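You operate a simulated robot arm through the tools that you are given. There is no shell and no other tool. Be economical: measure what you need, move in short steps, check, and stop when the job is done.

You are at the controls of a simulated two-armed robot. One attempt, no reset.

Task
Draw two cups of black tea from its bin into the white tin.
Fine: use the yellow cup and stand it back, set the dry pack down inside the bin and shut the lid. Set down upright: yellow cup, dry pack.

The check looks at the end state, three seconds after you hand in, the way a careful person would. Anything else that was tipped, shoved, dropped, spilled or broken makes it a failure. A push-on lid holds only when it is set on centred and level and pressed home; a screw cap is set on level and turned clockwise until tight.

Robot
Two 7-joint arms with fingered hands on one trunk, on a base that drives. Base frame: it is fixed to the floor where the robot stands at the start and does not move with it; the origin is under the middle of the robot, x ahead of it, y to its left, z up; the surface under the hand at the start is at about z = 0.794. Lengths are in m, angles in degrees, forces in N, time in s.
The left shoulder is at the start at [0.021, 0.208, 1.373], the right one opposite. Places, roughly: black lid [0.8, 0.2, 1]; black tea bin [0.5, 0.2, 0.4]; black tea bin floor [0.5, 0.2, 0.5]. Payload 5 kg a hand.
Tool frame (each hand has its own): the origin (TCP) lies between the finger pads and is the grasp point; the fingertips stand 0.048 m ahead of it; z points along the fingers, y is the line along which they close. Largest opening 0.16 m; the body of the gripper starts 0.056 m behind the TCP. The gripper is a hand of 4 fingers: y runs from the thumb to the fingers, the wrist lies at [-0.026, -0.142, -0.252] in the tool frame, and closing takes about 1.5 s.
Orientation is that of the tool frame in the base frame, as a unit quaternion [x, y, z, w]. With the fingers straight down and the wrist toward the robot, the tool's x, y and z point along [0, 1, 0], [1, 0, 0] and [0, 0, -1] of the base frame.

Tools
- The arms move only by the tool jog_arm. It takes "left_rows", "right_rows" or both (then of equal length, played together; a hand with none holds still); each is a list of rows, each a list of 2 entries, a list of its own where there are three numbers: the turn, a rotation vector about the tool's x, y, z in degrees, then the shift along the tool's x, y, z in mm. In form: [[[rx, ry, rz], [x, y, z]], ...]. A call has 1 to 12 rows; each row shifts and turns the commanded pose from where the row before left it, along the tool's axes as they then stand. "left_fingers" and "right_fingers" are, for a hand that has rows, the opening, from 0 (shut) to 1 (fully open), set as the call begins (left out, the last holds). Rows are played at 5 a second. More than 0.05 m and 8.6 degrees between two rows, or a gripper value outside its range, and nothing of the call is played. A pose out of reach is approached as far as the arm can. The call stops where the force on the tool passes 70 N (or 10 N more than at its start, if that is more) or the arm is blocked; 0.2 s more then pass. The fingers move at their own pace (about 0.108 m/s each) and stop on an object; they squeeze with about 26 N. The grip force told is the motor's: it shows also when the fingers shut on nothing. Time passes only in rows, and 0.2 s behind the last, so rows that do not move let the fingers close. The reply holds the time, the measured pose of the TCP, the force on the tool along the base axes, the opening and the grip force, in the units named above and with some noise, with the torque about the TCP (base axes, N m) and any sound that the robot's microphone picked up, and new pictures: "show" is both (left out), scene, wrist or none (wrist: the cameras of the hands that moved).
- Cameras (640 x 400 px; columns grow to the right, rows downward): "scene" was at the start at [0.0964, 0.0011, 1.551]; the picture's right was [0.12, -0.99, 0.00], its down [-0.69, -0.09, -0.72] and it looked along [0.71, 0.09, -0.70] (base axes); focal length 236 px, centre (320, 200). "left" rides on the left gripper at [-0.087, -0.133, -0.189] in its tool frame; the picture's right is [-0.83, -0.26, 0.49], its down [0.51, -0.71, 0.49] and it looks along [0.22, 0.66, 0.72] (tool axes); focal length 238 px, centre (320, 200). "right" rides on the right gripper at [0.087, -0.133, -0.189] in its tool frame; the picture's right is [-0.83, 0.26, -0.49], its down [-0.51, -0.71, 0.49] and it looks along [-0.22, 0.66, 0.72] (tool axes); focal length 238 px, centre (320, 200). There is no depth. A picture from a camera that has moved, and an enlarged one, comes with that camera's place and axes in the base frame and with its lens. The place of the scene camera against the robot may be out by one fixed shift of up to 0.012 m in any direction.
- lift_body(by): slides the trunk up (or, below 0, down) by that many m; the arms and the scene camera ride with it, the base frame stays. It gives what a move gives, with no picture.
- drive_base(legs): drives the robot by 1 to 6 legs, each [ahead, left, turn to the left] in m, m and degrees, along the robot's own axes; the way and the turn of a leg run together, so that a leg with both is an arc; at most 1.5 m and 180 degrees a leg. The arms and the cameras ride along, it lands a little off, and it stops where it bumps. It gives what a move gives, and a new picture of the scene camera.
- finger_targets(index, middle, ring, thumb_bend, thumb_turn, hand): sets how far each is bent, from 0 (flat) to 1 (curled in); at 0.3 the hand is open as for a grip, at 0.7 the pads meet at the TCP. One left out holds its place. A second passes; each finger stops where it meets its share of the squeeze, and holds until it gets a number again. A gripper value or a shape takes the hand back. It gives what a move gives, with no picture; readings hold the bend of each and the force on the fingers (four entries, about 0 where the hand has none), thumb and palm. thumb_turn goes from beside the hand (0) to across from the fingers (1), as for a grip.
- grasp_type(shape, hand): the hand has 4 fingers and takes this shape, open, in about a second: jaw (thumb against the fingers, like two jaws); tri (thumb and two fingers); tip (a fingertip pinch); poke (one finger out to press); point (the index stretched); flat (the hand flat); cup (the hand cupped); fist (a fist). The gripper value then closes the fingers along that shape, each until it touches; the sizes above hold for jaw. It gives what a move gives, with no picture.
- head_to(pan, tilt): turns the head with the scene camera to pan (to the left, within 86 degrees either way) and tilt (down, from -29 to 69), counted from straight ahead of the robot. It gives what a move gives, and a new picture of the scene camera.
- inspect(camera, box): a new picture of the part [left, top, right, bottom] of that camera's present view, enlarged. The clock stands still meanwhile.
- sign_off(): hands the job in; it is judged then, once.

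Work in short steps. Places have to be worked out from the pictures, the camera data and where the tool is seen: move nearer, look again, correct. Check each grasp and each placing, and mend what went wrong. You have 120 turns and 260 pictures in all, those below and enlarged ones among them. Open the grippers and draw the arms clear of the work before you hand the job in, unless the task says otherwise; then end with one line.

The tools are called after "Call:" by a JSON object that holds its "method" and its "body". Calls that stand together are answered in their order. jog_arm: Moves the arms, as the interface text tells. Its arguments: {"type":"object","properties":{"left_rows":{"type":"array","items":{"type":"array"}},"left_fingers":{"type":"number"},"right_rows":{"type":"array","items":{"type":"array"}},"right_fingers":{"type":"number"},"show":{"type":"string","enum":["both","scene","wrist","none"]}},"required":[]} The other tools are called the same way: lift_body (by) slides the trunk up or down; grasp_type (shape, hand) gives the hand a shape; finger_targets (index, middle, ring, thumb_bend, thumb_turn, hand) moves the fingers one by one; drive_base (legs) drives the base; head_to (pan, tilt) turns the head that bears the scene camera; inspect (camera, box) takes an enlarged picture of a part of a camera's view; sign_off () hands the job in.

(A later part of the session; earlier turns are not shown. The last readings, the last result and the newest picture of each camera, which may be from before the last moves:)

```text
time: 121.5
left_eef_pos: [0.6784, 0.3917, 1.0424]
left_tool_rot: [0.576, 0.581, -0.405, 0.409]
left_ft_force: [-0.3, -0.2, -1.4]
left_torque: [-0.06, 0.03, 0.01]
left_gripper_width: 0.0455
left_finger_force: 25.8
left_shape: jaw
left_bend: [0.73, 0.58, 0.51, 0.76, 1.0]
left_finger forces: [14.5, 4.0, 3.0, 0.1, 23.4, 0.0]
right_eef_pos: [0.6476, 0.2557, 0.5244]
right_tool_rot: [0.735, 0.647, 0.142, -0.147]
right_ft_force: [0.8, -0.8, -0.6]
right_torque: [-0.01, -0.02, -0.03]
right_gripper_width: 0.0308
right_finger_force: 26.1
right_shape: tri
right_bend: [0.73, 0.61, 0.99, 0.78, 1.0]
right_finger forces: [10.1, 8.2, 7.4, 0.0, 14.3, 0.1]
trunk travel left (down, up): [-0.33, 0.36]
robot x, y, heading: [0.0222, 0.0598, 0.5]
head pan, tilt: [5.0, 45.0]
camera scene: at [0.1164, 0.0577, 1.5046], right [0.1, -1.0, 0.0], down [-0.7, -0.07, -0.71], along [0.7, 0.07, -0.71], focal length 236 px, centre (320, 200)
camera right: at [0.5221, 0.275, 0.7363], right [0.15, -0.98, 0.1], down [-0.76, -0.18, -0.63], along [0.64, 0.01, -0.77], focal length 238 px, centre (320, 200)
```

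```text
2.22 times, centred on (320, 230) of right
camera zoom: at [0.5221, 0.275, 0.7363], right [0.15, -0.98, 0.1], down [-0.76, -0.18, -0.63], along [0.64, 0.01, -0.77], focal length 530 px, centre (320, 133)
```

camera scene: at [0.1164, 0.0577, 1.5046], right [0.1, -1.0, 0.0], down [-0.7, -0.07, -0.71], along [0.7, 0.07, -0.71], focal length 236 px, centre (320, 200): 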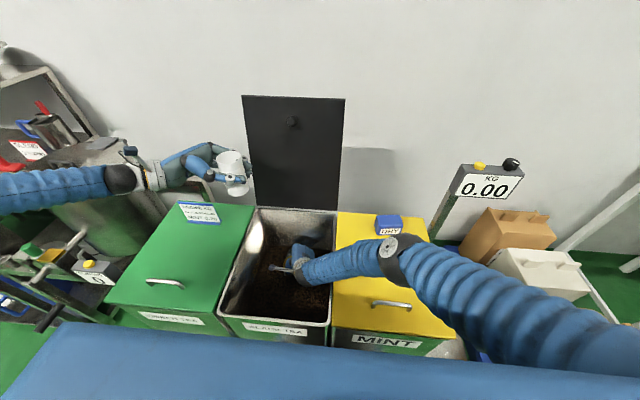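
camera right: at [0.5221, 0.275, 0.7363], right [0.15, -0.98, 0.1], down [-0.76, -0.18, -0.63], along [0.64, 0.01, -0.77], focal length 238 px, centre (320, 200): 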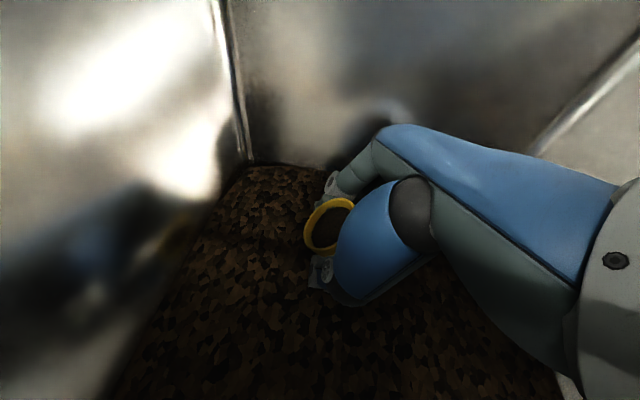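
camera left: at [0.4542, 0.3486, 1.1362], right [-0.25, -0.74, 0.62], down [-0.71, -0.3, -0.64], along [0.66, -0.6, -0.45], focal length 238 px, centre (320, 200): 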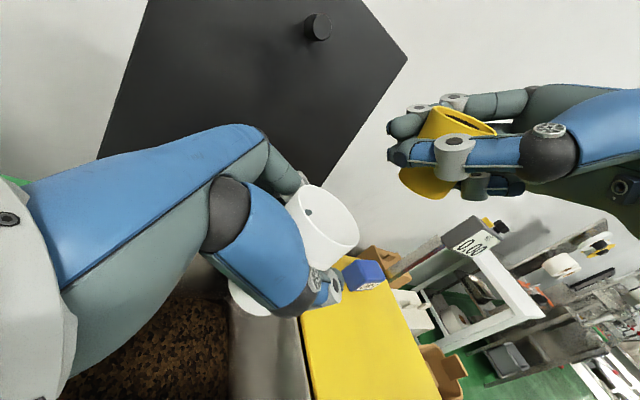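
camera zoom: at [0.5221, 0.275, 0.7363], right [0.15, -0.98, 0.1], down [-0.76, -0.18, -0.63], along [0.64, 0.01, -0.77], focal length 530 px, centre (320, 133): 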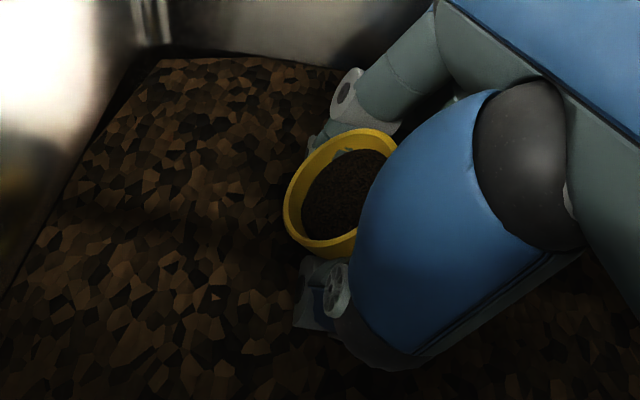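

Filled again. I rise and level it the same way.

Call:
{"method": "jog_arm", "body": {"right_rows": [[[0, 0, 0], [9.8, 0, -23]], [[0, 0, 0], [13.7, 0, -32.2]], [[-2.1, 5, 4.5], [10.8, 0, -22.6]], [[-2.5, 5, 4.3], [12.7, 0, -21.5]], [[-2.9, 5, 4.1], [14.5, 0, -20.4]], [[-3.2, 5, 3.8], [16.2, 0, -19]], [[0, 0, 0], [0, 0, 0]]], "show": "none"}}

Call:
{"method": "inspect", "body": {"camera": "right", "box": [220, 120, 460, 340]}}

```text
time: 123.1
left_eef_pos: [0.6787, 0.3915, 1.0424]
left_tool_rot: [0.576, 0.582, -0.404, 0.408]
left_ft_force: [-1.0, -0.1, -1.0]
left_torque: [0.0, 0.02, -0.01]
left_gripper_width: 0.0456
left_finger_force: 26.7
left_shape: jaw
left_bend: [0.73, 0.58, 0.51, 0.76, 1.0]
left_finger forces: [14.5, 3.9, 2.8, 0.1, 23.4, 0.1]
right_eef_pos: [0.6769, 0.2886, 0.706]
right_tool_rot: [0.807, 0.48, 0.281, -0.198]
right_ft_force: [-0.9, 0.6, -0.7]
right_torque: [0.03, 0.02, 0.04]
right_gripper_width: 0.0311
right_finger_force: 25.9
right_shape: tri
right_bend: [0.73, 0.61, 0.99, 0.78, 1.0]
right_finger forces: [10.1, 8.0, 6.7, 0.1, 14.4, 0.0]
right hand out of reach, approached as far as the arm can: row 5, 6
trunk travel left (down, up): [-0.33, 0.36]
robot x, y, heading: [0.0172, 0.0584, 0.6]
head pan, tilt: [5.0, 45.0]
```

```text
1.82 times, centred on (340, 230) of right
camera zoom: at [0.5429, 0.295, 0.9129], right [-0.21, -0.96, -0.18], down [-0.69, 0.28, -0.66], along [0.69, -0.02, -0.72], focal length 433 px, centre (284, 146)
```

zoom: 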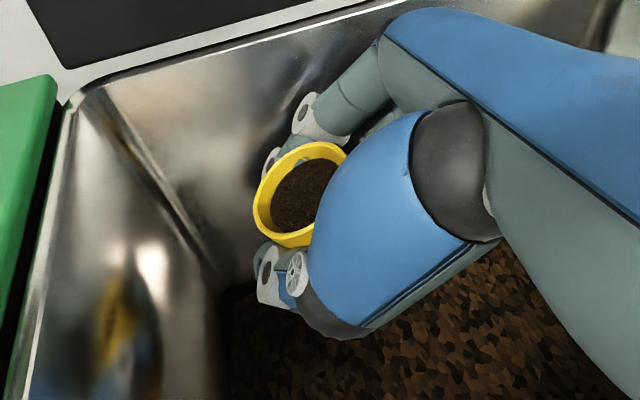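

Full. I move away from the walls first, then lift out to pouring height.

Call:
{"method": "jog_arm", "body": {"right_rows": [[[0, 0, 0], [-15.5, -1.7, -39.3]], [[0, 0, 0], [-15.5, -1.7, -39.3]], [[0, 0, 0], [-15.5, -1.7, -39.3]], [[0, 0, 0], [27, 1.5, -39.3]], [[0, 0, 0], [27, 1.5, -39.3]], [[0, 0, 0], [27, 1.5, -39.3]], [[0, 0, 0], [27, 1.5, -39.3]], [[0, 0, 0], [27, 1.5, -39.3]], [[0, 0, 0], [27, 1.5, -39.3]], [[0, 0, 0], [27, 1.5, -39.3]], [[0, 0, 0], [27, 1.5, -39.3]], [[0, 0, 0], [0, 0, 0]]]}}

```text
time: 125.7
left_eef_pos: [0.6794, 0.3921, 1.0415]
left_tool_rot: [0.575, 0.582, -0.405, 0.409]
left_ft_force: [0.3, -0.3, -1.8]
left_torque: [-0.08, -0.05, -0.04]
left_gripper_width: 0.0456
left_finger_force: 25.3
left_shape: jaw
left_bend: [0.73, 0.58, 0.51, 0.76, 1.0]
left_finger forces: [14.6, 3.9, 2.9, 0.0, 23.4, 0.1]
right_eef_pos: [0.6541, 0.1679, 1.181]
right_tool_rot: [0.796, 0.483, 0.302, -0.206]
right_ft_force: [0.5, -0.5, 0.3]
right_torque: [0.03, 0.02, 0.01]
right_gripper_width: 0.031
right_finger_force: 25.7
right_shape: tri
right_bend: [0.73, 0.61, 0.99, 0.78, 1.0]
right_finger forces: [10.0, 7.6, 6.2, 0.1, 14.3, 0.0]
right hand out of reach, approached as far as the arm can: row 1, 2, 3
trunk travel left (down, up): [-0.33, 0.36]
robot x, y, heading: [0.0187, 0.0604, 0.9]
head pan, tilt: [5.0, 45.0]
camera scene: at [0.1176, 0.0576, 1.5044], right [0.1, -1.0, 0.0], down [-0.7, -0.07, -0.71], along [0.7, 0.07, -0.71], focal length 236 px, centre (320, 200)
camera right: at [0.5131, 0.1664, 1.383], right [-0.2, -0.95, -0.22], down [-0.67, 0.3, -0.68], along [0.71, 0.01, -0.7], focal length 238 px, centre (320, 200)
```

scene: 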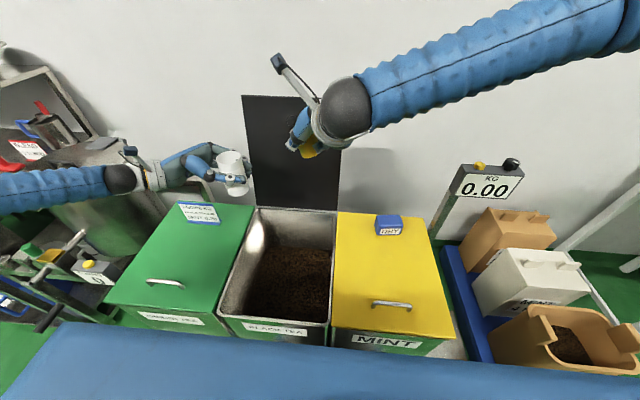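
right: 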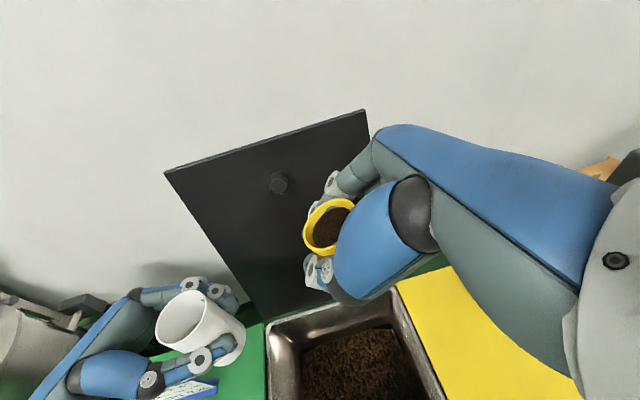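

Now the tin comes back underneath, then the cup moves to the same pouring spot and yaws, as in the first pour.

Call:
{"method": "jog_arm", "body": {"left_rows": [[[0, 0, 0], [-3.1, -18.4, 39.5]], [[0, 0, 0], [-3.1, -18.4, 39.5]], [[0, 0, 0], [-3.1, -18.4, 39.5]], [[0, 0, 0], [-3.1, -18.4, 39.5]], [[0, 0, 0], [-3.1, -18.0, 39.5]], [[0, 0, 0], [0, 0, 0]], [[0, 0, 0], [0, 0, 0]], [[0, 0, 0], [0, 0, 0]], [[0, 0, 0], [0, 0, 0]], [[0, 0, 0], [0, 0, 0]], [[0, 0, 0], [0, 0, 0]], [[0, 0, 0], [0, 0, 0]]], "right_rows": [[[0, 0, 0], [0, 0, 0]], [[0, 0, 0], [0, 0, 0]], [[0, 0, 0], [0, 0, 0]], [[0, 0, 0], [0, 0, 0]], [[0, 0, 0], [-18.7, -15.5, 10.5]], [[0, 0, 0], [-18.7, -15.5, 10.5]], [[5.05, 0, -5.4], [0, 0, 0]], [[5.05, 0, -5.4], [0, 0, 0]], [[5.05, 0, -5.4], [0, 0, 0]], [[5.05, 0, -5.4], [0, 0, 0]], [[5.05, 0, -5.4], [0, 0, 0]], [[0, 0, 0], [0, 0, 0]]], "show": "scene"}}

Call:
{"method": "inspect", "body": {"camera": "scene", "box": [230, 110, 390, 250]}}

```text
time: 128.3
left_eef_pos: [0.5895, 0.2033, 0.9909]
left_tool_rot: [0.576, 0.581, -0.404, 0.409]
left_ft_force: [0.5, 0.1, -0.5]
left_torque: [-0.02, -0.04, -0.01]
left_gripper_width: 0.0456
left_finger_force: 26.1
left_shape: jaw
left_bend: [0.73, 0.58, 0.52, 0.76, 1.0]
left_finger forces: [14.3, 3.9, 3.1, 0.0, 23.6, 0.0]
right_eef_pos: [0.6181, 0.1712, 1.1432]
right_tool_rot: [0.598, 0.708, 0.23, -0.298]
right_ft_force: [0.1, 0.3, 0.7]
right_torque: [0.02, -0.02, -0.05]
right_gripper_width: 0.0308
right_finger_force: 26.2
right_shape: tri
right_bend: [0.73, 0.61, 0.99, 0.78, 1.0]
right_finger forces: [9.7, 7.4, 5.9, 0.0, 14.1, 0.0]
trunk travel left (down, up): [-0.33, 0.36]
robot x, y, heading: [0.0196, 0.0562, 0.3]
head pan, tilt: [5.0, 45.0]
camera scene: at [0.1161, 0.0575, 1.5047], right [0.1, -1.0, 0.0], down [-0.7, -0.07, -0.71], along [0.7, 0.07, -0.71], focal length 236 px, centre (320, 200)
```

scene: 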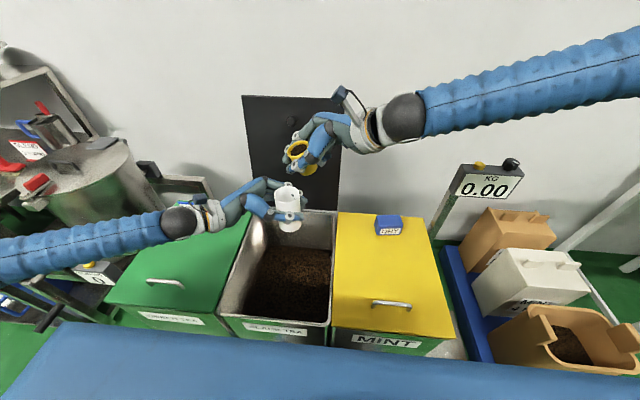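

```text
2.86 times, centred on (310, 180) of scene
camera zoom: at [0.1161, 0.0575, 1.5047], right [0.1, -1.0, 0.0], down [-0.7, -0.07, -0.71], along [0.7, 0.07, -0.71], focal length 676 px, centre (349, 257)
```

zoom: 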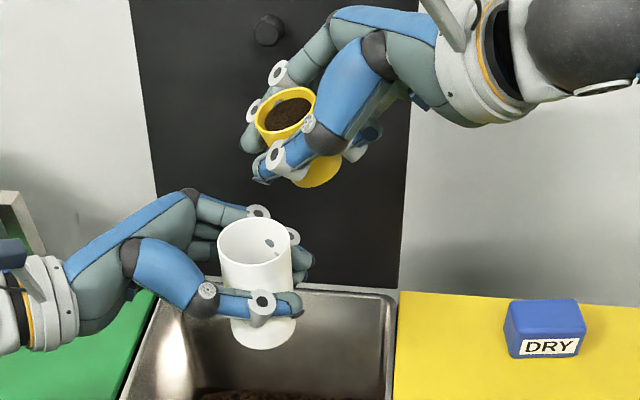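

Identical set-up to the first pour, so I repeat the same tilting sequence.

Call:
{"method": "jog_arm", "body": {"right_rows": [[[2.83, -6.5, -3.37], [0, 0, 0]], [[2.43, -6.5, -3.67], [0, 0, 0]], [[2.0, -6.5, -3.92], [0, 0, 0]], [[1.54, -6.5, -4.12], [0, 0, 0]], [[1.06, -6.5, -4.27], [0, 0, 0]], [[0.57, -6.5, -4.36], [-1.5, 0, 10]], [[0.08, -6.5, -4.4], [0, 0, 10]], [[-0.42, -6.5, -4.38], [1, 0, 10]], [[0, -6, 0], [0, 0, 0]], [[0, -8, 0], [0, 0, 0]], [[0, -8, 0], [0, 0, 0]], [[0, 0, 0], [0, 0, 0]]], "show": "none"}}

Call:
{"method": "inspect", "body": {"camera": "right", "box": [160, 120, 400, 340]}}

```text
time: 130.9
left_eef_pos: [0.5903, 0.2008, 0.9915]
left_tool_rot: [0.576, 0.583, -0.404, 0.407]
left_ft_force: [0.3, -0.6, -0.6]
left_torque: [0.02, 0.04, -0.03]
left_gripper_width: 0.0452
left_finger_force: 26.3
left_shape: jaw
left_bend: [0.73, 0.58, 0.52, 0.76, 1.0]
left_finger forces: [14.4, 3.9, 3.1, 0.0, 23.5, 0.1]
right_eef_pos: [0.6139, 0.1664, 1.1084]
right_tool_rot: [0.367, 0.902, -0.105, 0.199]
right_ft_force: [0.0, -1.7, 0.1]
right_torque: [0.06, 0.05, 0.04]
right_gripper_width: 0.031
right_finger_force: 25.6
right_shape: tri
right_bend: [0.73, 0.61, 0.99, 0.78, 1.0]
right_finger forces: [9.2, 6.3, 4.2, 0.0, 14.2, 0.0]
right hand out of reach, approached as far as the arm can: row 10
trunk travel left (down, up): [-0.33, 0.36]
robot x, y, heading: [0.0183, 0.0586, 0.7]
head pan, tilt: [5.0, 45.0]
```

```text
1.82 times, centred on (280, 230) of right
camera zoom: at [0.41, 0.19, 1.2464], right [0.59, -0.17, 0.79], down [-0.03, -0.98, -0.19], along [0.81, 0.09, -0.58], focal length 433 px, centre (393, 146)
```

zoom: 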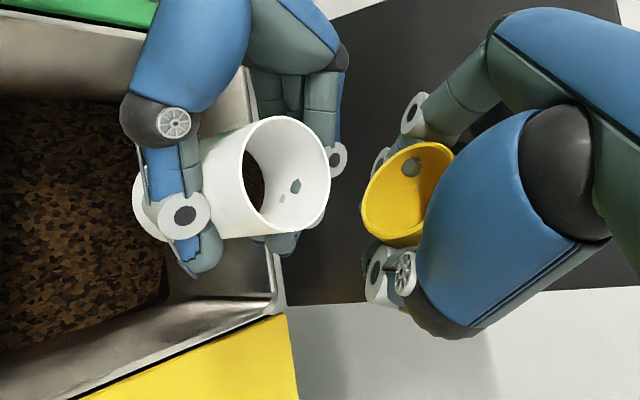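

The tin's level has risen and the cup is empty. I untilt and raise the right hand.

Call:
{"method": "jog_arm", "body": {"right_rows": [[[0, 8, 0], [0, 0, 0]], [[0, 6, 0], [0, 0, -10]], [[0.42, 6.5, 4.38], [0, 0, -10]], [[-0.08, 6.5, 4.4], [0, 0, -10]], [[-0.57, 6.5, 4.36], [1.5, 0, -10]], [[-1.06, 6.5, 4.27], [2.5, 0, -9.7]], [[-1.54, 6.5, 4.12], [0, 0, 0]], [[-2.0, 6.5, 3.92], [0, 0, 0]], [[-2.43, 6.5, 3.67], [0, 0, 0]], [[-2.83, 6.5, 3.37], [0, 0, 0]], [[0, 0, 0], [0, 0, 0]]]}}

Call:
{"method": "inspect", "body": {"camera": "right", "box": [200, 150, 440, 370]}}

```text
time: 133.3
left_eef_pos: [0.5896, 0.2023, 0.991]
left_tool_rot: [0.576, 0.581, -0.405, 0.408]
left_ft_force: [-0.2, -0.2, -0.7]
left_torque: [0.01, -0.01, -0.01]
left_gripper_width: 0.0456
left_finger_force: 26.3
left_shape: jaw
left_bend: [0.73, 0.58, 0.52, 0.76, 1.0]
left_finger forces: [14.4, 3.9, 3.0, 0.0, 23.4, 0.0]
right_eef_pos: [0.6078, 0.1761, 1.1598]
right_tool_rot: [0.606, 0.721, 0.215, -0.258]
right_ft_force: [0.2, -0.2, 0.0]
right_torque: [-0.03, -0.02, -0.04]
right_gripper_width: 0.0309
right_finger_force: 26.2
right_shape: tri
right_bend: [0.73, 0.61, 0.99, 0.78, 1.0]
right_finger forces: [9.2, 6.1, 3.7, 0.0, 14.1, 0.0]
trunk travel left (down, up): [-0.33, 0.36]
robot x, y, heading: [0.0168, 0.0585, 0.6]
head pan, tilt: [5.0, 45.0]
camera scene: at [0.1161, 0.0579, 1.5047], right [0.1, -1.0, 0.0], down [-0.7, -0.07, -0.71], along [0.7, 0.07, -0.71], focal length 236 px, centre (320, 200)
camera right: at [0.4869, 0.1012, 1.3601], right [0.42, -0.9, -0.15], down [-0.69, -0.2, -0.7], along [0.59, 0.4, -0.7], focal length 238 px, centre (320, 200)
```

scene: 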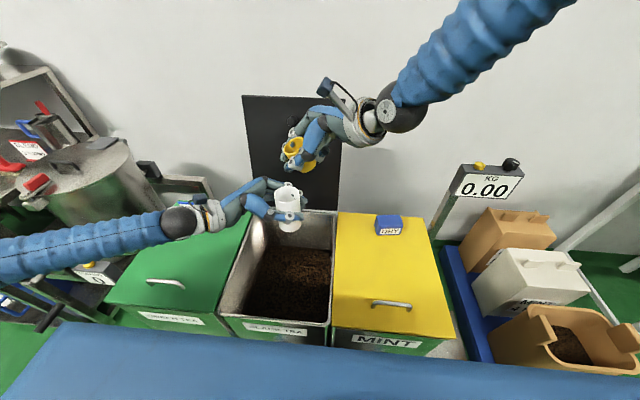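
right: 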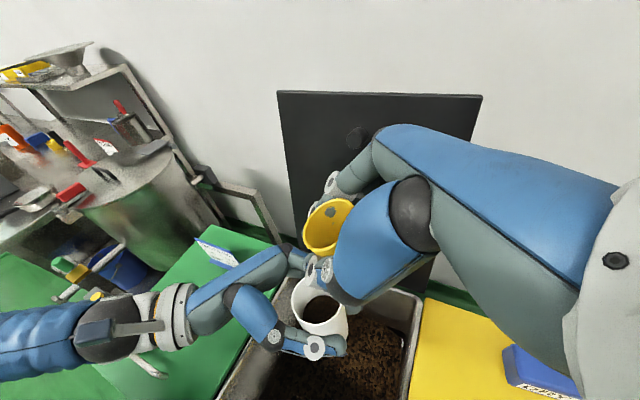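

```text
1.82 times, centred on (320, 260) of right
camera zoom: at [0.4869, 0.1012, 1.3601], right [0.42, -0.9, -0.15], down [-0.69, -0.2, -0.7], along [0.59, 0.4, -0.7], focal length 433 px, centre (320, 91)
```

zoom: 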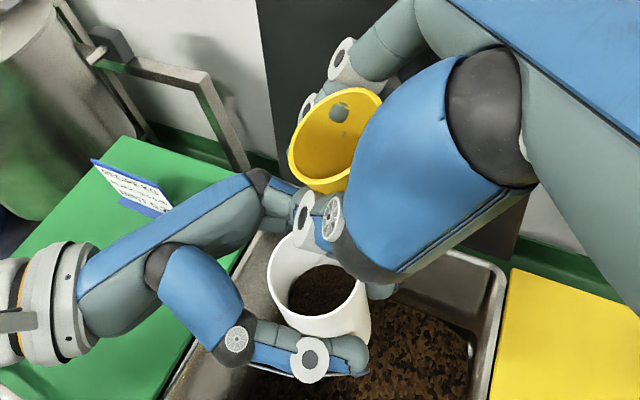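

Two cups are in the tin. I take the cup away to the right and turn it back to its upright grasp attitude.

Call:
{"method": "jog_arm", "body": {"right_rows": [[[0, 0, 0], [-30, -7, -25]], [[0, 0, 0], [-30, -7, -25]], [[0, 0, 0], [-30, -7, -25]], [[0, 0, 0], [-30, -7, -25]], [[0, 0, 0], [-30, -7, -25]], [[-4.4, 4, 5.0], [0, 0, 0]], [[-4.8, 4, 4.7], [0, 0, 0]], [[-5.1, 4, 4.4], [0, 0, 0]], [[-5.4, 4, 4.0], [0, 0, 0]], [[-5.6, 4, 3.6], [0, 0, 0]], [[-5.9, 4, 3.2], [0, 0, 0]], [[0, 0, 0], [0, 0, 0]]]}}

Call:
{"method": "inspect", "body": {"camera": "scene", "box": [280, 90, 440, 210]}}

```text
time: 135.9
left_eef_pos: [0.5899, 0.201, 0.9916]
left_tool_rot: [0.575, 0.582, -0.404, 0.408]
left_ft_force: [0.4, -0.2, -1.5]
left_torque: [0.02, 0.0, 0.05]
left_gripper_width: 0.0456
left_finger_force: 26.2
left_shape: jaw
left_bend: [0.73, 0.58, 0.52, 0.76, 1.0]
left_finger forces: [14.4, 3.8, 3.1, 0.0, 23.4, 0.1]
right_eef_pos: [0.6071, -0.0241, 1.1613]
right_tool_rot: [0.739, 0.424, 0.454, -0.261]
right_ft_force: [-0.3, 0.8, 0.0]
right_torque: [-0.02, 0.0, -0.03]
right_gripper_width: 0.031
right_finger_force: 26.8
right_shape: tri
right_bend: [0.73, 0.61, 0.99, 0.78, 1.0]
right_finger forces: [8.9, 6.0, 4.0, 0.0, 14.0, 0.0]
trunk travel left (down, up): [-0.33, 0.36]
robot x, y, heading: [0.0208, 0.0588, 0.8]
head pan, tilt: [5.0, 45.0]
camera scene: at [0.1159, 0.0565, 1.5047], right [0.1, -1.0, 0.0], down [-0.7, -0.07, -0.71], along [0.7, 0.07, -0.71], focal length 236 px, centre (320, 200)
camera right: at [0.4274, -0.0692, 1.323], right [-0.19, -0.83, -0.53], down [-0.51, 0.54, -0.67], along [0.84, 0.14, -0.52], focal length 238 px, centre (320, 200)
```

scene: 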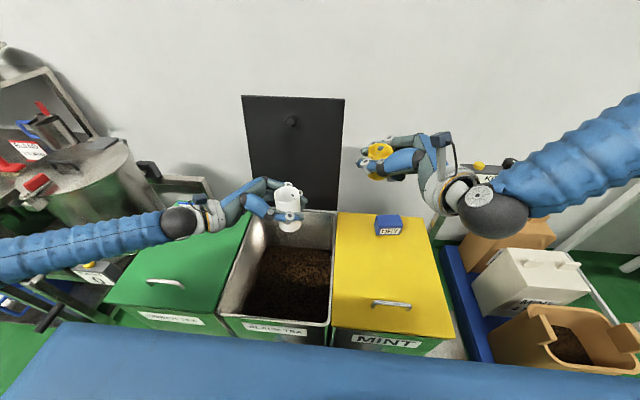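
right: 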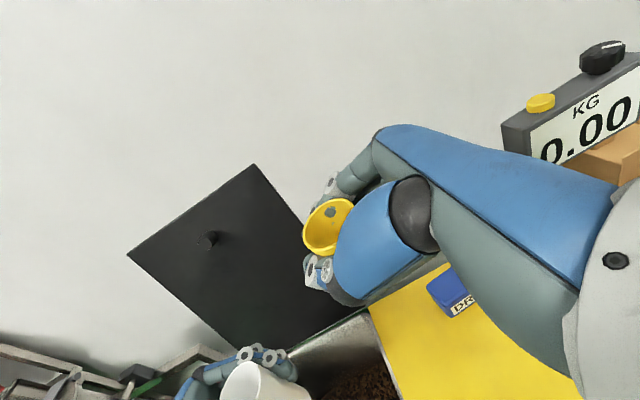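

```text
3.33 times, centred on (360, 150) of scene
camera zoom: at [0.1159, 0.0565, 1.5047], right [0.1, -1.0, 0.0], down [-0.7, -0.07, -0.71], along [0.7, 0.07, -0.71], focal length 788 px, centre (187, 367)
```

zoom: 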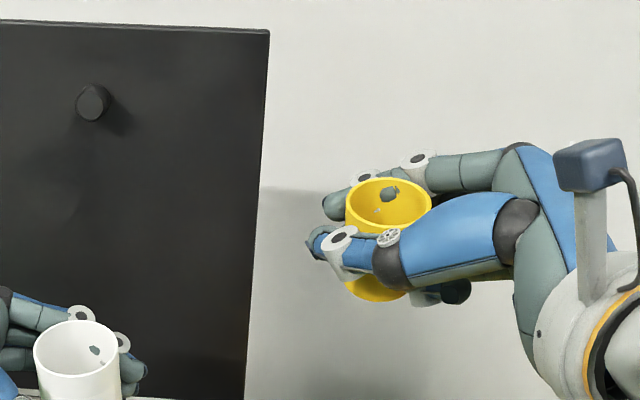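

The cup looks upright. I bring it down over its place on the yellow lid.

Call:
{"method": "jog_arm", "body": {"right_rows": [[[0, 0, 0], [-42.7, 4.7, -7]], [[0, 0, 0], [-42.7, 4.7, -7]], [[0, 0, 0], [-42.7, 4.7, -7]], [[0, 0, 0], [-42.7, 4.7, -7]], [[0, 0, 0], [-42.7, 4.7, -7]], [[0, 0, 0], [-42.7, 4.7, -7]], [[0, 0, 0], [-42.7, 4.7, -7]], [[0, 0, 0], [-35.7, 0, 18]], [[0, 0, 0], [0, 0, 0]]], "show": "none"}}

Call:
{"method": "inspect", "body": {"camera": "scene", "box": [340, 190, 480, 290]}}

```text
time: 137.9
left_eef_pos: [0.5907, 0.2022, 0.9915]
left_tool_rot: [0.576, 0.582, -0.404, 0.408]
left_ft_force: [0.1, -0.3, -1.0]
left_torque: [0.02, -0.01, 0.07]
left_gripper_width: 0.0452
left_finger_force: 25.7
left_shape: jaw
left_bend: [0.73, 0.58, 0.52, 0.76, 1.0]
left_finger forces: [14.4, 3.8, 3.0, 0.0, 23.4, 0.0]
right_eef_pos: [0.5443, -0.1949, 0.8753]
right_tool_rot: [0.738, 0.425, 0.454, -0.262]
right_ft_force: [-1.0, 0.4, 0.1]
right_torque: [-0.01, -0.01, -0.04]
right_gripper_width: 0.0307
right_finger_force: 26.0
right_shape: tri
right_bend: [0.73, 0.61, 0.99, 0.78, 1.0]
right_finger forces: [8.8, 5.7, 3.6, 0.0, 13.7, 0.1]
trunk travel left (down, up): [-0.33, 0.36]
robot x, y, heading: [0.0192, 0.0564, 0.4]
head pan, tilt: [5.0, 45.0]
```

```text
4.00 times, centred on (410, 240) of scene
camera zoom: at [0.1155, 0.0568, 1.5048], right [0.1, -1.0, 0.0], down [-0.7, -0.07, -0.71], along [0.7, 0.07, -0.71], focal length 946 px, centre (-40, 40)
```

zoom: 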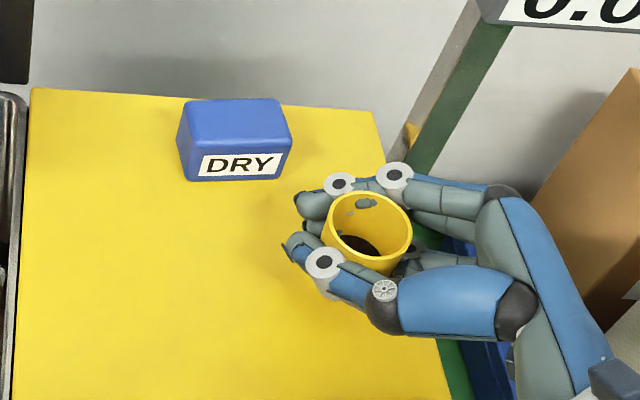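

There is still a residue of tea at the bottom of the cup. I take it back over the tin to pour out fully.

Call:
{"method": "jog_arm", "body": {"right_rows": [[[0, 0, 0], [41.6, 0, -21]], [[0, 0, 0], [41.6, 0, -21]], [[0, 0, 0], [41.6, 0, -21]], [[0, 0, 0], [41.6, 0, -21]], [[0, 0, 0], [41.6, 0, -21]], [[0, 0, 0], [41.6, 0, -21]], [[0, 0, 0], [20, -14.8, 39.5]], [[0, 0, 0], [20, -14.8, 39.5]], [[0, 0, 0], [20, -14.8, 39.5]], [[0, 0, 0], [20, -14.8, 39.5]], [[0, 0, 0], [20, -14.8, 39.5]], [[0, 0, 0], [20, -14.8, 39.5]]], "show": "none"}}

Call:
{"method": "jog_arm", "body": {"right_rows": [[[0, 0, 0], [20, -14.8, 39.5]], [[0, 0, 0], [20, -14.8, 39.5]], [[4.68, -6.5, -2.7], [0, 0, 0]], [[4.33, -6.5, -3.23], [0, 0, 0]], [[3.94, -6.5, -3.7], [0, 0, 0]], [[3.49, -6.5, -4.12], [0, 0, 0]], [[3.0, -6.5, -4.49], [0, 0, 0]], [[2.48, -6.5, -4.8], [0, 0, 0]], [[1.92, -6.5, -5.05], [0, 0, 0]], [[1.33, -6.5, -5.23], [0, 0, 0]], [[0, 0, 0], [0, 0, 0]]], "show": "scene"}}

Call:
{"method": "inspect", "body": {"camera": "scene", "box": [230, 110, 390, 250]}}

```text
time: 140.5
left_eef_pos: [0.5909, 0.2044, 0.9895]
left_tool_rot: [0.574, 0.583, -0.404, 0.409]
left_ft_force: [0.5, 1.9, -1.6]
left_torque: [-0.07, -0.01, -0.05]
left_gripper_width: 0.0454
left_finger_force: 26.0
left_shape: jaw
left_bend: [0.73, 0.58, 0.52, 0.76, 1.0]
left_finger forces: [14.4, 3.8, 3.0, 0.0, 23.3, 0.1]
right_eef_pos: [0.6471, 0.0672, 1.1366]
right_tool_rot: [0.739, 0.424, 0.454, -0.26]
right_ft_force: [0.2, 1.7, -0.2]
right_torque: [-0.03, 0.0, -0.1]
right_gripper_width: 0.0311
right_finger_force: 26.1
right_shape: tri
right_bend: [0.73, 0.61, 0.99, 0.78, 1.0]
right_finger forces: [8.9, 5.8, 4.0, 0.0, 13.6, 0.1]
right hand out of reach, approached as far as the arm can: row 4, 5, 6, 7
trunk travel left (down, up): [-0.33, 0.36]
robot x, y, heading: [0.0203, 0.052, 0.2]
head pan, tilt: [5.0, 45.0]
```

```text
time: 142.9
left_eef_pos: [0.5896, 0.2014, 0.9913]
left_tool_rot: [0.576, 0.582, -0.404, 0.408]
left_ft_force: [0.0, -0.5, -0.1]
left_torque: [0.01, -0.04, 0.0]
left_gripper_width: 0.0454
left_finger_force: 26.4
left_shape: jaw
left_bend: [0.73, 0.58, 0.52, 0.76, 1.0]
left_finger forces: [14.4, 3.7, 2.9, 0.0, 23.2, 0.0]
right_eef_pos: [0.6649, 0.1545, 1.1375]
right_tool_rot: [0.62, 0.779, 0.06, -0.075]
right_ft_force: [0.1, -0.7, 0.4]
right_torque: [0.05, 0.04, 0.02]
right_gripper_width: 0.0308
right_finger_force: 25.9
right_shape: tri
right_bend: [0.73, 0.61, 0.99, 0.78, 1.0]
right_finger forces: [8.5, 5.5, 4.0, 0.0, 13.3, 0.0]
trunk travel left (down, up): [-0.33, 0.36]
robot x, y, heading: [0.0227, 0.0556, 0.5]
head pan, tilt: [5.0, 45.0]
camera scene: at [0.1167, 0.0565, 1.5046], right [0.1, -1.0, 0.0], down [-0.7, -0.07, -0.71], along [0.7, 0.07, -0.71], focal length 236 px, centre (320, 200)
```

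scene: 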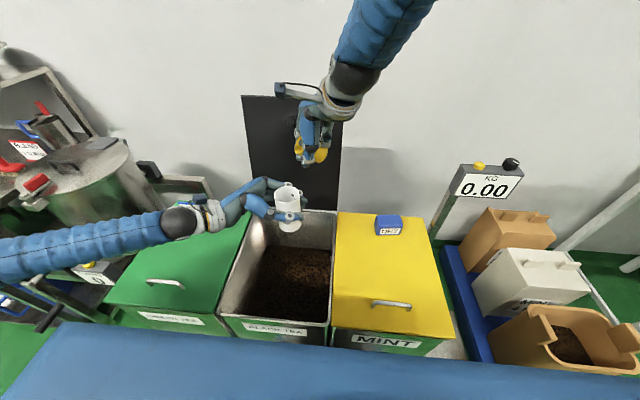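

```text
2.86 times, centred on (310, 180) of scene
camera zoom: at [0.1167, 0.0565, 1.5046], right [0.1, -1.0, 0.0], down [-0.7, -0.07, -0.71], along [0.7, 0.07, -0.71], focal length 676 px, centre (349, 257)
```

zoom: 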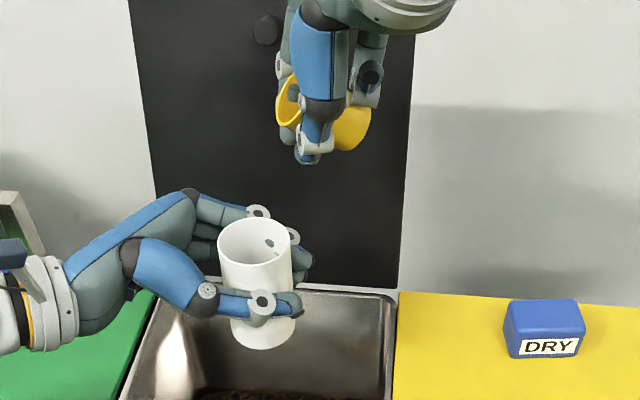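

I correct the position to the pouring spot and tilt all the way.

Call:
{"method": "jog_arm", "body": {"right_rows": [[[0, 0, 0], [10, -20.5, 15.5]], [[0, 0, 0], [10, -20.5, 15.5]], [[0.73, -6.5, -5.35], [0, 0, 0]], [[0.12, -6.5, -5.4], [0, 0, 0]], [[-0.49, -6.5, -5.38], [0, 0, 0]], [[-1.1, -6.5, -5.29], [0, 0, 0]], [[-1.69, -6.5, -5.13], [0, 0, 0]], [[0, -8, 0], [0, 0, 0]], [[0, -8, 0], [0, 0, 0]], [[0, -8, 0], [0, 0, 0]], [[0, 0, 0], [0, 0, 0]], [[0, 0, 0], [0, 0, 0]]], "show": "none"}}

Call:
{"method": "inspect", "body": {"camera": "right", "box": [160, 120, 400, 340]}}

Call:
{"method": "inspect", "body": {"camera": "scene", "box": [230, 110, 390, 250]}}

```text
time: 145.5
left_eef_pos: [0.5895, 0.2014, 0.9911]
left_tool_rot: [0.575, 0.582, -0.405, 0.408]
left_ft_force: [0.1, 0.6, -2.0]
left_torque: [-0.03, 0.01, -0.01]
left_gripper_width: 0.0454
left_finger_force: 25.5
left_shape: jaw
left_bend: [0.73, 0.58, 0.52, 0.76, 1.0]
left_finger forces: [14.5, 3.8, 2.8, 0.0, 23.2, 0.1]
right_eef_pos: [0.6206, 0.1725, 1.1117]
right_tool_rot: [0.422, 0.833, -0.146, 0.327]
right_ft_force: [0.2, 1.1, 0.4]
right_torque: [-0.03, 0.0, -0.01]
right_gripper_width: 0.0309
right_finger_force: 26.7
right_shape: tri
right_bend: [0.73, 0.61, 0.99, 0.78, 1.0]
right_finger forces: [8.5, 5.4, 3.6, 0.0, 13.1, 0.0]
right hand out of reach, approached as far as the arm can: row 4
trunk travel left (down, up): [-0.33, 0.36]
robot x, y, heading: [0.0179, 0.0576, 0.7]
head pan, tilt: [5.0, 45.0]
```

```text
1.82 times, centred on (280, 230) of right
camera zoom: at [0.3979, 0.2453, 1.1896], right [0.36, -0.1, 0.93], down [-0.14, -0.99, -0.05], along [0.92, -0.11, -0.37], focal length 433 px, centre (393, 146)
```

zoom: 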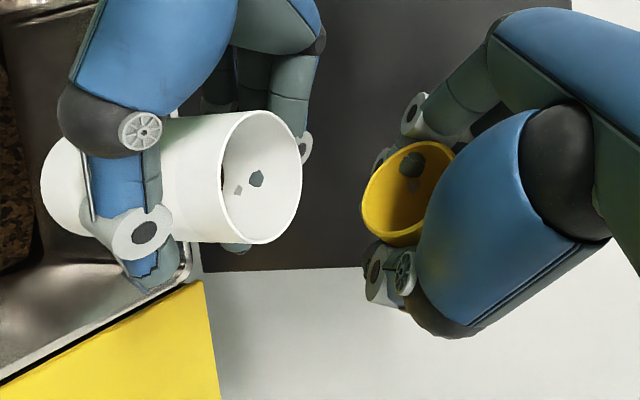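

```text
2.86 times, centred on (310, 180) of scene
camera zoom: at [0.1167, 0.0578, 1.5046], right [0.1, -1.0, 0.0], down [-0.7, -0.07, -0.71], along [0.7, 0.07, -0.71], focal length 676 px, centre (349, 257)
```

zoom: 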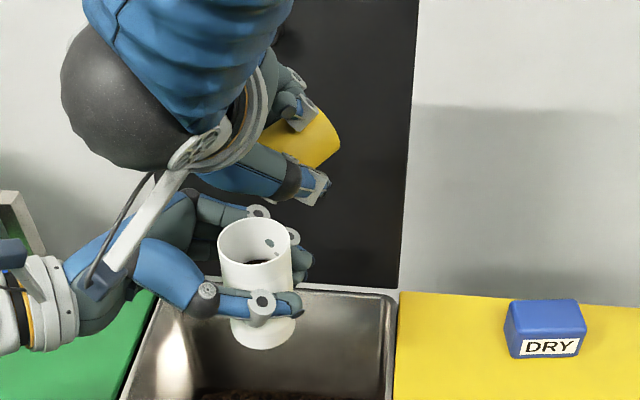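

Emptied; the tea level is now visible in the tin. I untilt again, rising, then carry the cup to its place.

Call:
{"method": "jog_arm", "body": {"right_rows": [[[0, 8, 0], [0, 0, 0]], [[0, 8, 0], [0, 0, -5]], [[0, 8, 0], [0, 0, -10]], [[1.69, 6.5, 5.13], [0, 0, -10]], [[1.1, 6.5, 5.29], [0, 0, -10]], [[0.49, 6.5, 5.38], [0, 0, 0]], [[-0.12, 6.5, 5.4], [0, 0, 0]], [[-0.73, 6.5, 5.35], [0, 0, 0]], [[-1.33, 6.5, 5.23], [0, 0, 0]], [[-1.92, 6.5, 5.05], [-30, 0, -15]], [[-2.48, 6.5, 4.8], [-30, 0, -20]], [[-3.0, 6.5, 4.49], [-30, 0, -25]]], "show": "none"}}

Call:
{"method": "jog_arm", "body": {"right_rows": [[[-3.49, 6.5, 4.12], [-25, 0, -30]], [[-3.94, 6.5, 3.7], [-25, 0, -30]], [[-4.33, 6.5, 3.23], [-22, 0, -35]], [[-4.68, 6.5, 2.7], [-22, 0, -35]], [[0, 0, 0], [0, 0, 0]]], "show": "both"}}

Call:
{"method": "inspect", "body": {"camera": "right", "box": [220, 120, 460, 340]}}

```text
time: 148.1
left_eef_pos: [0.5877, 0.1995, 0.9926]
left_tool_rot: [0.576, 0.582, -0.404, 0.408]
left_ft_force: [-0.4, -1.1, -0.1]
left_torque: [0.09, -0.01, 0.08]
left_gripper_width: 0.0456
left_finger_force: 26.1
left_shape: jaw
left_bend: [0.73, 0.58, 0.52, 0.76, 1.0]
left_finger forces: [14.5, 3.7, 2.9, 0.0, 23.1, 0.0]
right_eef_pos: [0.6096, 0.0715, 1.1532]
right_tool_rot: [0.728, 0.589, 0.264, -0.232]
right_ft_force: [-0.2, -1.6, -0.3]
right_torque: [0.11, -0.01, 0.04]
right_gripper_width: 0.0308
right_finger_force: 26.1
right_shape: tri
right_bend: [0.73, 0.61, 0.99, 0.78, 1.0]
right_finger forces: [8.6, 5.3, 3.7, 0.0, 13.0, 0.0]
trunk travel left (down, up): [-0.33, 0.36]
robot x, y, heading: [0.021, 0.0606, 0.6]
head pan, tilt: [5.0, 45.0]
```

```text
time: 149.3
left_eef_pos: [0.5902, 0.2026, 0.991]
left_tool_rot: [0.574, 0.582, -0.404, 0.409]
left_ft_force: [-0.2, 0.2, -1.2]
left_torque: [-0.07, 0.01, -0.03]
left_gripper_width: 0.0454
left_finger_force: 26.0
left_shape: jaw
left_bend: [0.73, 0.58, 0.52, 0.76, 1.0]
left_finger forces: [14.4, 3.7, 2.9, 0.0, 23.0, 0.0]
right_eef_pos: [0.6123, -0.0682, 1.1535]
right_tool_rot: [0.743, 0.388, 0.47, -0.277]
right_ft_force: [-0.1, 0.5, -0.4]
right_torque: [-0.04, 0.0, -0.1]
right_gripper_width: 0.0309
right_finger_force: 25.9
right_shape: tri
right_bend: [0.73, 0.61, 0.99, 0.78, 1.0]
right_finger forces: [8.6, 5.3, 4.0, 0.0, 13.0, 0.0]
right hand out of reach, approached as far as the arm can: row 3, 4
trunk travel left (down, up): [-0.33, 0.36]
robot x, y, heading: [0.0213, 0.0567, 0.5]
head pan, tilt: [5.0, 45.0]
camera scene: at [0.1161, 0.0586, 1.5047], right [0.1, -1.0, 0.0], down [-0.7, -0.07, -0.71], along [0.7, 0.07, -0.71], focal length 236 px, centre (320, 200)
camera right: at [0.4316, -0.115, 1.3146], right [-0.23, -0.78, -0.58], down [-0.49, 0.61, -0.63], along [0.84, 0.13, -0.52], focal length 238 px, centre (320, 200)
```

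scene: 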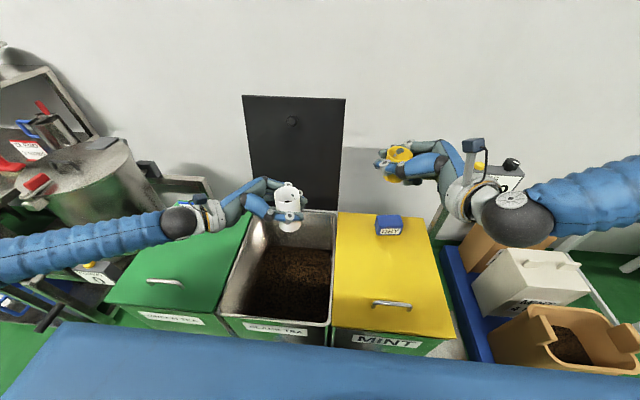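
right: 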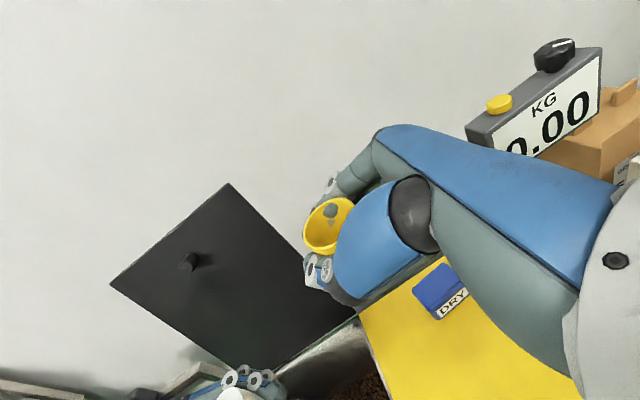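

```text
1.82 times, centred on (340, 230) of right
camera zoom: at [0.4316, -0.115, 1.3146], right [-0.23, -0.78, -0.58], down [-0.49, 0.61, -0.63], along [0.84, 0.13, -0.52], focal length 433 px, centre (284, 146)
```

zoom: 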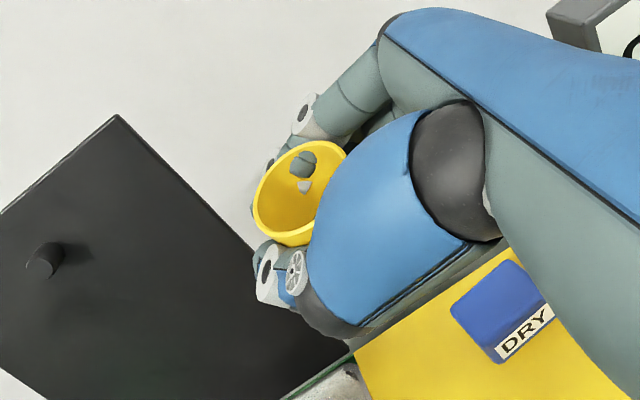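

The cup is empty. I bring it down over its place again.

Call:
{"method": "jog_arm", "body": {"right_rows": [[[0, 0, 0], [-44.6, 1.5, -2.6]], [[0, 0, 0], [-44.6, 1.5, -2.6]], [[0, 0, 0], [-44.6, 1.5, -2.6]], [[0, 0, 0], [-44.6, 1.5, -2.6]], [[0, 0, 0], [-44.6, 1.5, -2.6]], [[0, 0, 0], [-44.6, 1.5, -2.6]], [[0, -3, 0], [-44.6, 1.5, -2.6]], [[0, 0, 0], [0, 0, 0]]], "show": "none"}}

Call:
{"method": "inspect", "body": {"camera": "scene", "box": [340, 190, 480, 290]}}

```text
time: 151.1
left_eef_pos: [0.5903, 0.2001, 0.9914]
left_tool_rot: [0.576, 0.582, -0.404, 0.408]
left_ft_force: [0.0, -1.4, -0.3]
left_torque: [-0.01, 0.0, 0.04]
left_gripper_width: 0.0453
left_finger_force: 25.8
left_shape: jaw
left_bend: [0.73, 0.58, 0.52, 0.76, 1.0]
left_finger forces: [14.4, 3.7, 2.9, 0.0, 23.0, 0.1]
right_eef_pos: [0.5309, -0.1876, 0.8736]
right_tool_rot: [0.755, 0.396, 0.45, -0.267]
right_ft_force: [0.9, -0.3, -0.4]
right_torque: [-0.02, 0.01, -0.02]
right_gripper_width: 0.0305
right_finger_force: 26.0
right_shape: tri
right_bend: [0.73, 0.61, 0.99, 0.78, 1.0]
right_finger forces: [8.5, 5.2, 3.9, 0.0, 12.7, 0.1]
trunk travel left (down, up): [-0.33, 0.36]
robot x, y, heading: [0.0203, 0.0592, 0.6]
head pan, tilt: [5.0, 45.0]
```

```text
4.00 times, centred on (410, 240) of scene
camera zoom: at [0.1161, 0.0573, 1.5047], right [0.1, -1.0, 0.0], down [-0.7, -0.07, -0.71], along [0.7, 0.07, -0.71], focal length 946 px, centre (-40, 40)
```

zoom: 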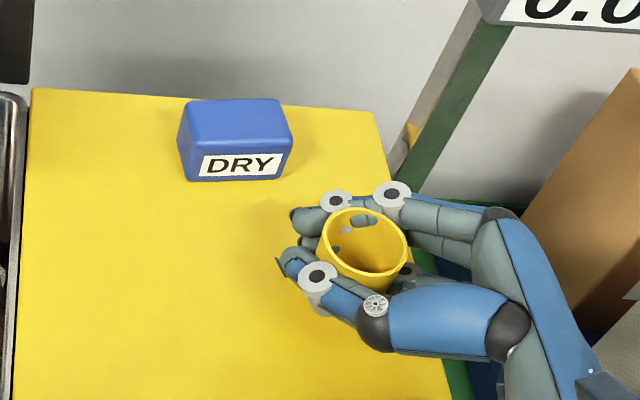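

I lower in small steps to contact.

Call:
{"method": "jog_arm", "body": {"right_rows": [[[0, 0, 0], [-10, 0.5, 5]], [[0, 0, 0], [-10, 0.5, 5]], [[0, 0, 0], [0, 0, 0]]], "show": "none"}}

Call:
{"method": "jog_arm", "body": {"right_rows": [[[0, 0, 0], [-4.5, 0.2, 2.3]], [[0, 0, 0], [0, 0, 0]]], "show": "none"}}

Call:
{"method": "inspect", "body": {"camera": "scene", "box": [370, 210, 450, 270]}}

```text
time: 151.9
left_eef_pos: [0.5896, 0.2026, 0.9916]
left_tool_rot: [0.576, 0.582, -0.404, 0.408]
left_ft_force: [-0.6, 0.7, -1.0]
left_torque: [0.01, -0.02, 0.03]
left_gripper_width: 0.0451
left_finger_force: 26.6
left_shape: jaw
left_bend: [0.73, 0.58, 0.52, 0.76, 1.0]
left_finger forces: [14.4, 3.7, 2.9, 0.1, 23.0, 0.0]
right_eef_pos: [0.5319, -0.1879, 0.8506]
right_tool_rot: [0.755, 0.395, 0.45, -0.267]
right_ft_force: [-0.3, -0.5, -0.5]
right_torque: [0.0, 0.0, -0.01]
right_gripper_width: 0.0309
right_finger_force: 26.4
right_shape: tri
right_bend: [0.73, 0.61, 0.99, 0.78, 1.0]
right_finger forces: [8.6, 5.2, 3.9, 0.0, 12.8, 0.0]
trunk travel left (down, up): [-0.33, 0.36]
robot x, y, heading: [0.019, 0.0583, 0.6]
head pan, tilt: [5.0, 45.0]
```

```text
time: 152.5
left_eef_pos: [0.5894, 0.2025, 0.9929]
left_tool_rot: [0.576, 0.582, -0.404, 0.408]
left_ft_force: [0.4, -0.5, -0.6]
left_torque: [0.03, -0.04, 0.04]
left_gripper_width: 0.0454
left_finger_force: 26.0
left_shape: jaw
left_bend: [0.73, 0.58, 0.52, 0.76, 1.0]
left_finger forces: [14.4, 3.8, 2.9, 0.0, 23.0, 0.0]
right_eef_pos: [0.5307, -0.1881, 0.8461]
right_tool_rot: [0.755, 0.394, 0.45, -0.266]
right_ft_force: [-1.1, 0.1, -0.5]
right_torque: [-0.01, -0.01, -0.03]
right_gripper_width: 0.0306
right_finger_force: 25.8
right_shape: tri
right_bend: [0.73, 0.61, 0.99, 0.78, 1.0]
right_finger forces: [8.6, 5.2, 3.9, 0.0, 12.8, 0.1]
trunk travel left (down, up): [-0.33, 0.36]
robot x, y, heading: [0.0208, 0.0555, 0.5]
head pan, tilt: [5.0, 45.0]
```

```text
6.67 times, centred on (410, 240) of scene
camera zoom: at [0.1163, 0.0571, 1.5046], right [0.1, -1.0, 0.0], down [-0.7, -0.07, -0.71], along [0.7, 0.07, -0.71], focal length 1576 px, centre (-280, -67)
```

zoom: 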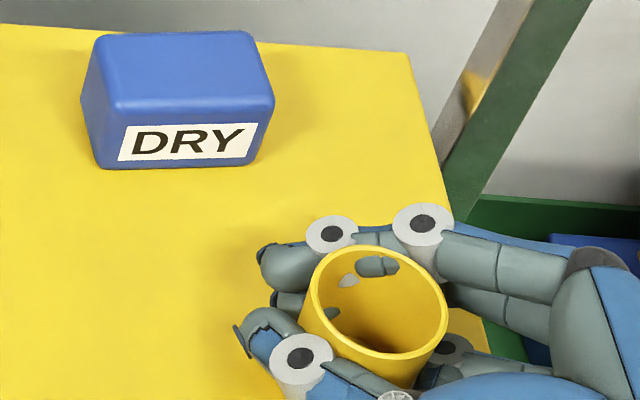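

No contact yet; another 4 mm.

Call:
{"method": "jog_arm", "body": {"right_rows": [[[0, 0, 0], [-3.6, 0.2, 1.8]], [[0, 0, 0], [0, 0, 0]]], "show": "none"}}

```text
time: 153.1
left_eef_pos: [0.5894, 0.201, 0.9918]
left_tool_rot: [0.576, 0.582, -0.404, 0.408]
left_ft_force: [-1.1, 0.4, -1.5]
left_torque: [-0.01, -0.03, 0.01]
left_gripper_width: 0.0453
left_finger_force: 26.1
left_shape: jaw
left_bend: [0.73, 0.58, 0.52, 0.76, 1.0]
left_finger forces: [14.5, 3.8, 2.9, 0.0, 23.0, 0.1]
right_eef_pos: [0.5316, -0.1886, 0.8442]
right_tool_rot: [0.754, 0.395, 0.452, -0.267]
right_ft_force: [-0.4, -2.0, 12.4]
right_torque: [-0.43, 0.01, -0.09]
right_gripper_width: 0.0307
right_finger_force: 25.8
right_shape: tri
right_bend: [0.73, 0.61, 0.99, 0.79, 1.0]
right_finger forces: [9.6, 5.2, 9.6, 0.1, 12.7, 0.0]
trunk travel left (down, up): [-0.33, 0.36]
robot x, y, heading: [0.0215, 0.0597, 0.5]
head pan, tilt: [5.0, 45.0]
```

Contact (12 N). I release in stages.

Call:
{"method": "jog_arm", "body": {"right_rows": [[[0, 0, 0], [1, 0, -0.5]], [[0, 0, 0], [0, 0, 0]]], "right_fingers": 0.42, "show": "none"}}

Call:
{"method": "jog_arm", "body": {"right_rows": [[[0, 0, 0], [3, 0, -1.5]], [[0, 0, 0], [0, 0, 0]], [[0, 0, 0], [0, 0, 0]]], "right_fingers": 1, "show": "none"}}

Call:
{"method": "inspect", "body": {"camera": "scene", "box": [370, 210, 450, 270]}}

```text
time: 153.7
left_eef_pos: [0.5901, 0.2017, 0.9914]
left_tool_rot: [0.574, 0.582, -0.404, 0.41]
left_ft_force: [-0.8, 0.0, -1.4]
left_torque: [0.01, 0.0, 0.02]
left_gripper_width: 0.0454
left_finger_force: 25.8
left_shape: jaw
left_bend: [0.73, 0.58, 0.52, 0.76, 1.0]
left_finger forces: [14.4, 3.7, 2.9, 0.1, 23.0, 0.0]
right_eef_pos: [0.5312, -0.1873, 0.8432]
right_tool_rot: [0.755, 0.395, 0.45, -0.267]
right_ft_force: [0.9, -1.0, 7.4]
right_torque: [-0.54, -0.08, 0.04]
right_gripper_width: 0.0667
right_finger_force: 0.0
right_shape: tri
right_bend: [0.74, 0.48, 0.99, 0.72, 1.0]
right_finger forces: [0.0, 0.0, 8.5, 0.0, 0.0, 0.0]
trunk travel left (down, up): [-0.33, 0.36]
robot x, y, heading: [0.0193, 0.0545, 0.8]
head pan, tilt: [5.0, 45.0]
```

```text
time: 154.5
left_eef_pos: [0.5907, 0.2018, 0.9921]
left_tool_rot: [0.576, 0.582, -0.404, 0.408]
left_ft_force: [0.1, 1.0, -1.9]
left_torque: [0.0, -0.01, 0.01]
left_gripper_width: 0.0454
left_finger_force: 25.8
left_shape: jaw
left_bend: [0.73, 0.58, 0.52, 0.76, 1.0]
left_finger forces: [14.4, 3.7, 2.9, 0.0, 23.0, 0.0]
right_eef_pos: [0.5311, -0.1875, 0.8462]
right_tool_rot: [0.755, 0.395, 0.449, -0.267]
right_ft_force: [0.5, 0.3, 0.5]
right_torque: [-0.04, 0.0, 0.0]
right_gripper_width: 0.1595
right_finger_force: 0.0
right_shape: tri
right_bend: [0.3, 0.3, 0.99, 0.3, 0.98]
right_finger forces: [0.0, 0.0, 0.0, 0.1, 0.1, 0.0]
trunk travel left (down, up): [-0.33, 0.36]
robot x, y, heading: [0.0195, 0.0539, 0.6]
head pan, tilt: [5.0, 45.0]
```

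```text
6.67 times, centred on (410, 240) of scene
camera zoom: at [0.1163, 0.0571, 1.5046], right [0.1, -1.0, 0.0], down [-0.7, -0.07, -0.71], along [0.7, 0.07, -0.71], focal length 1576 px, centre (-280, -67)
```

zoom: 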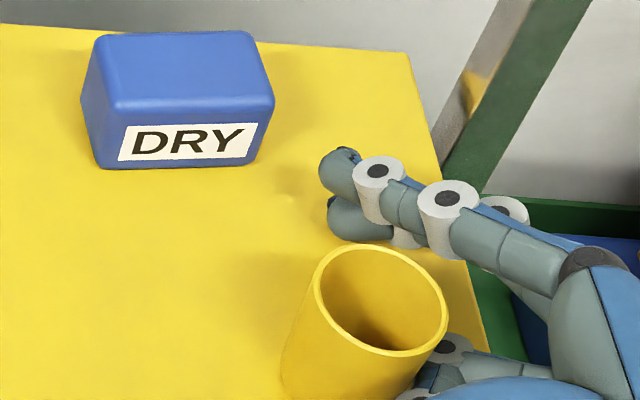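

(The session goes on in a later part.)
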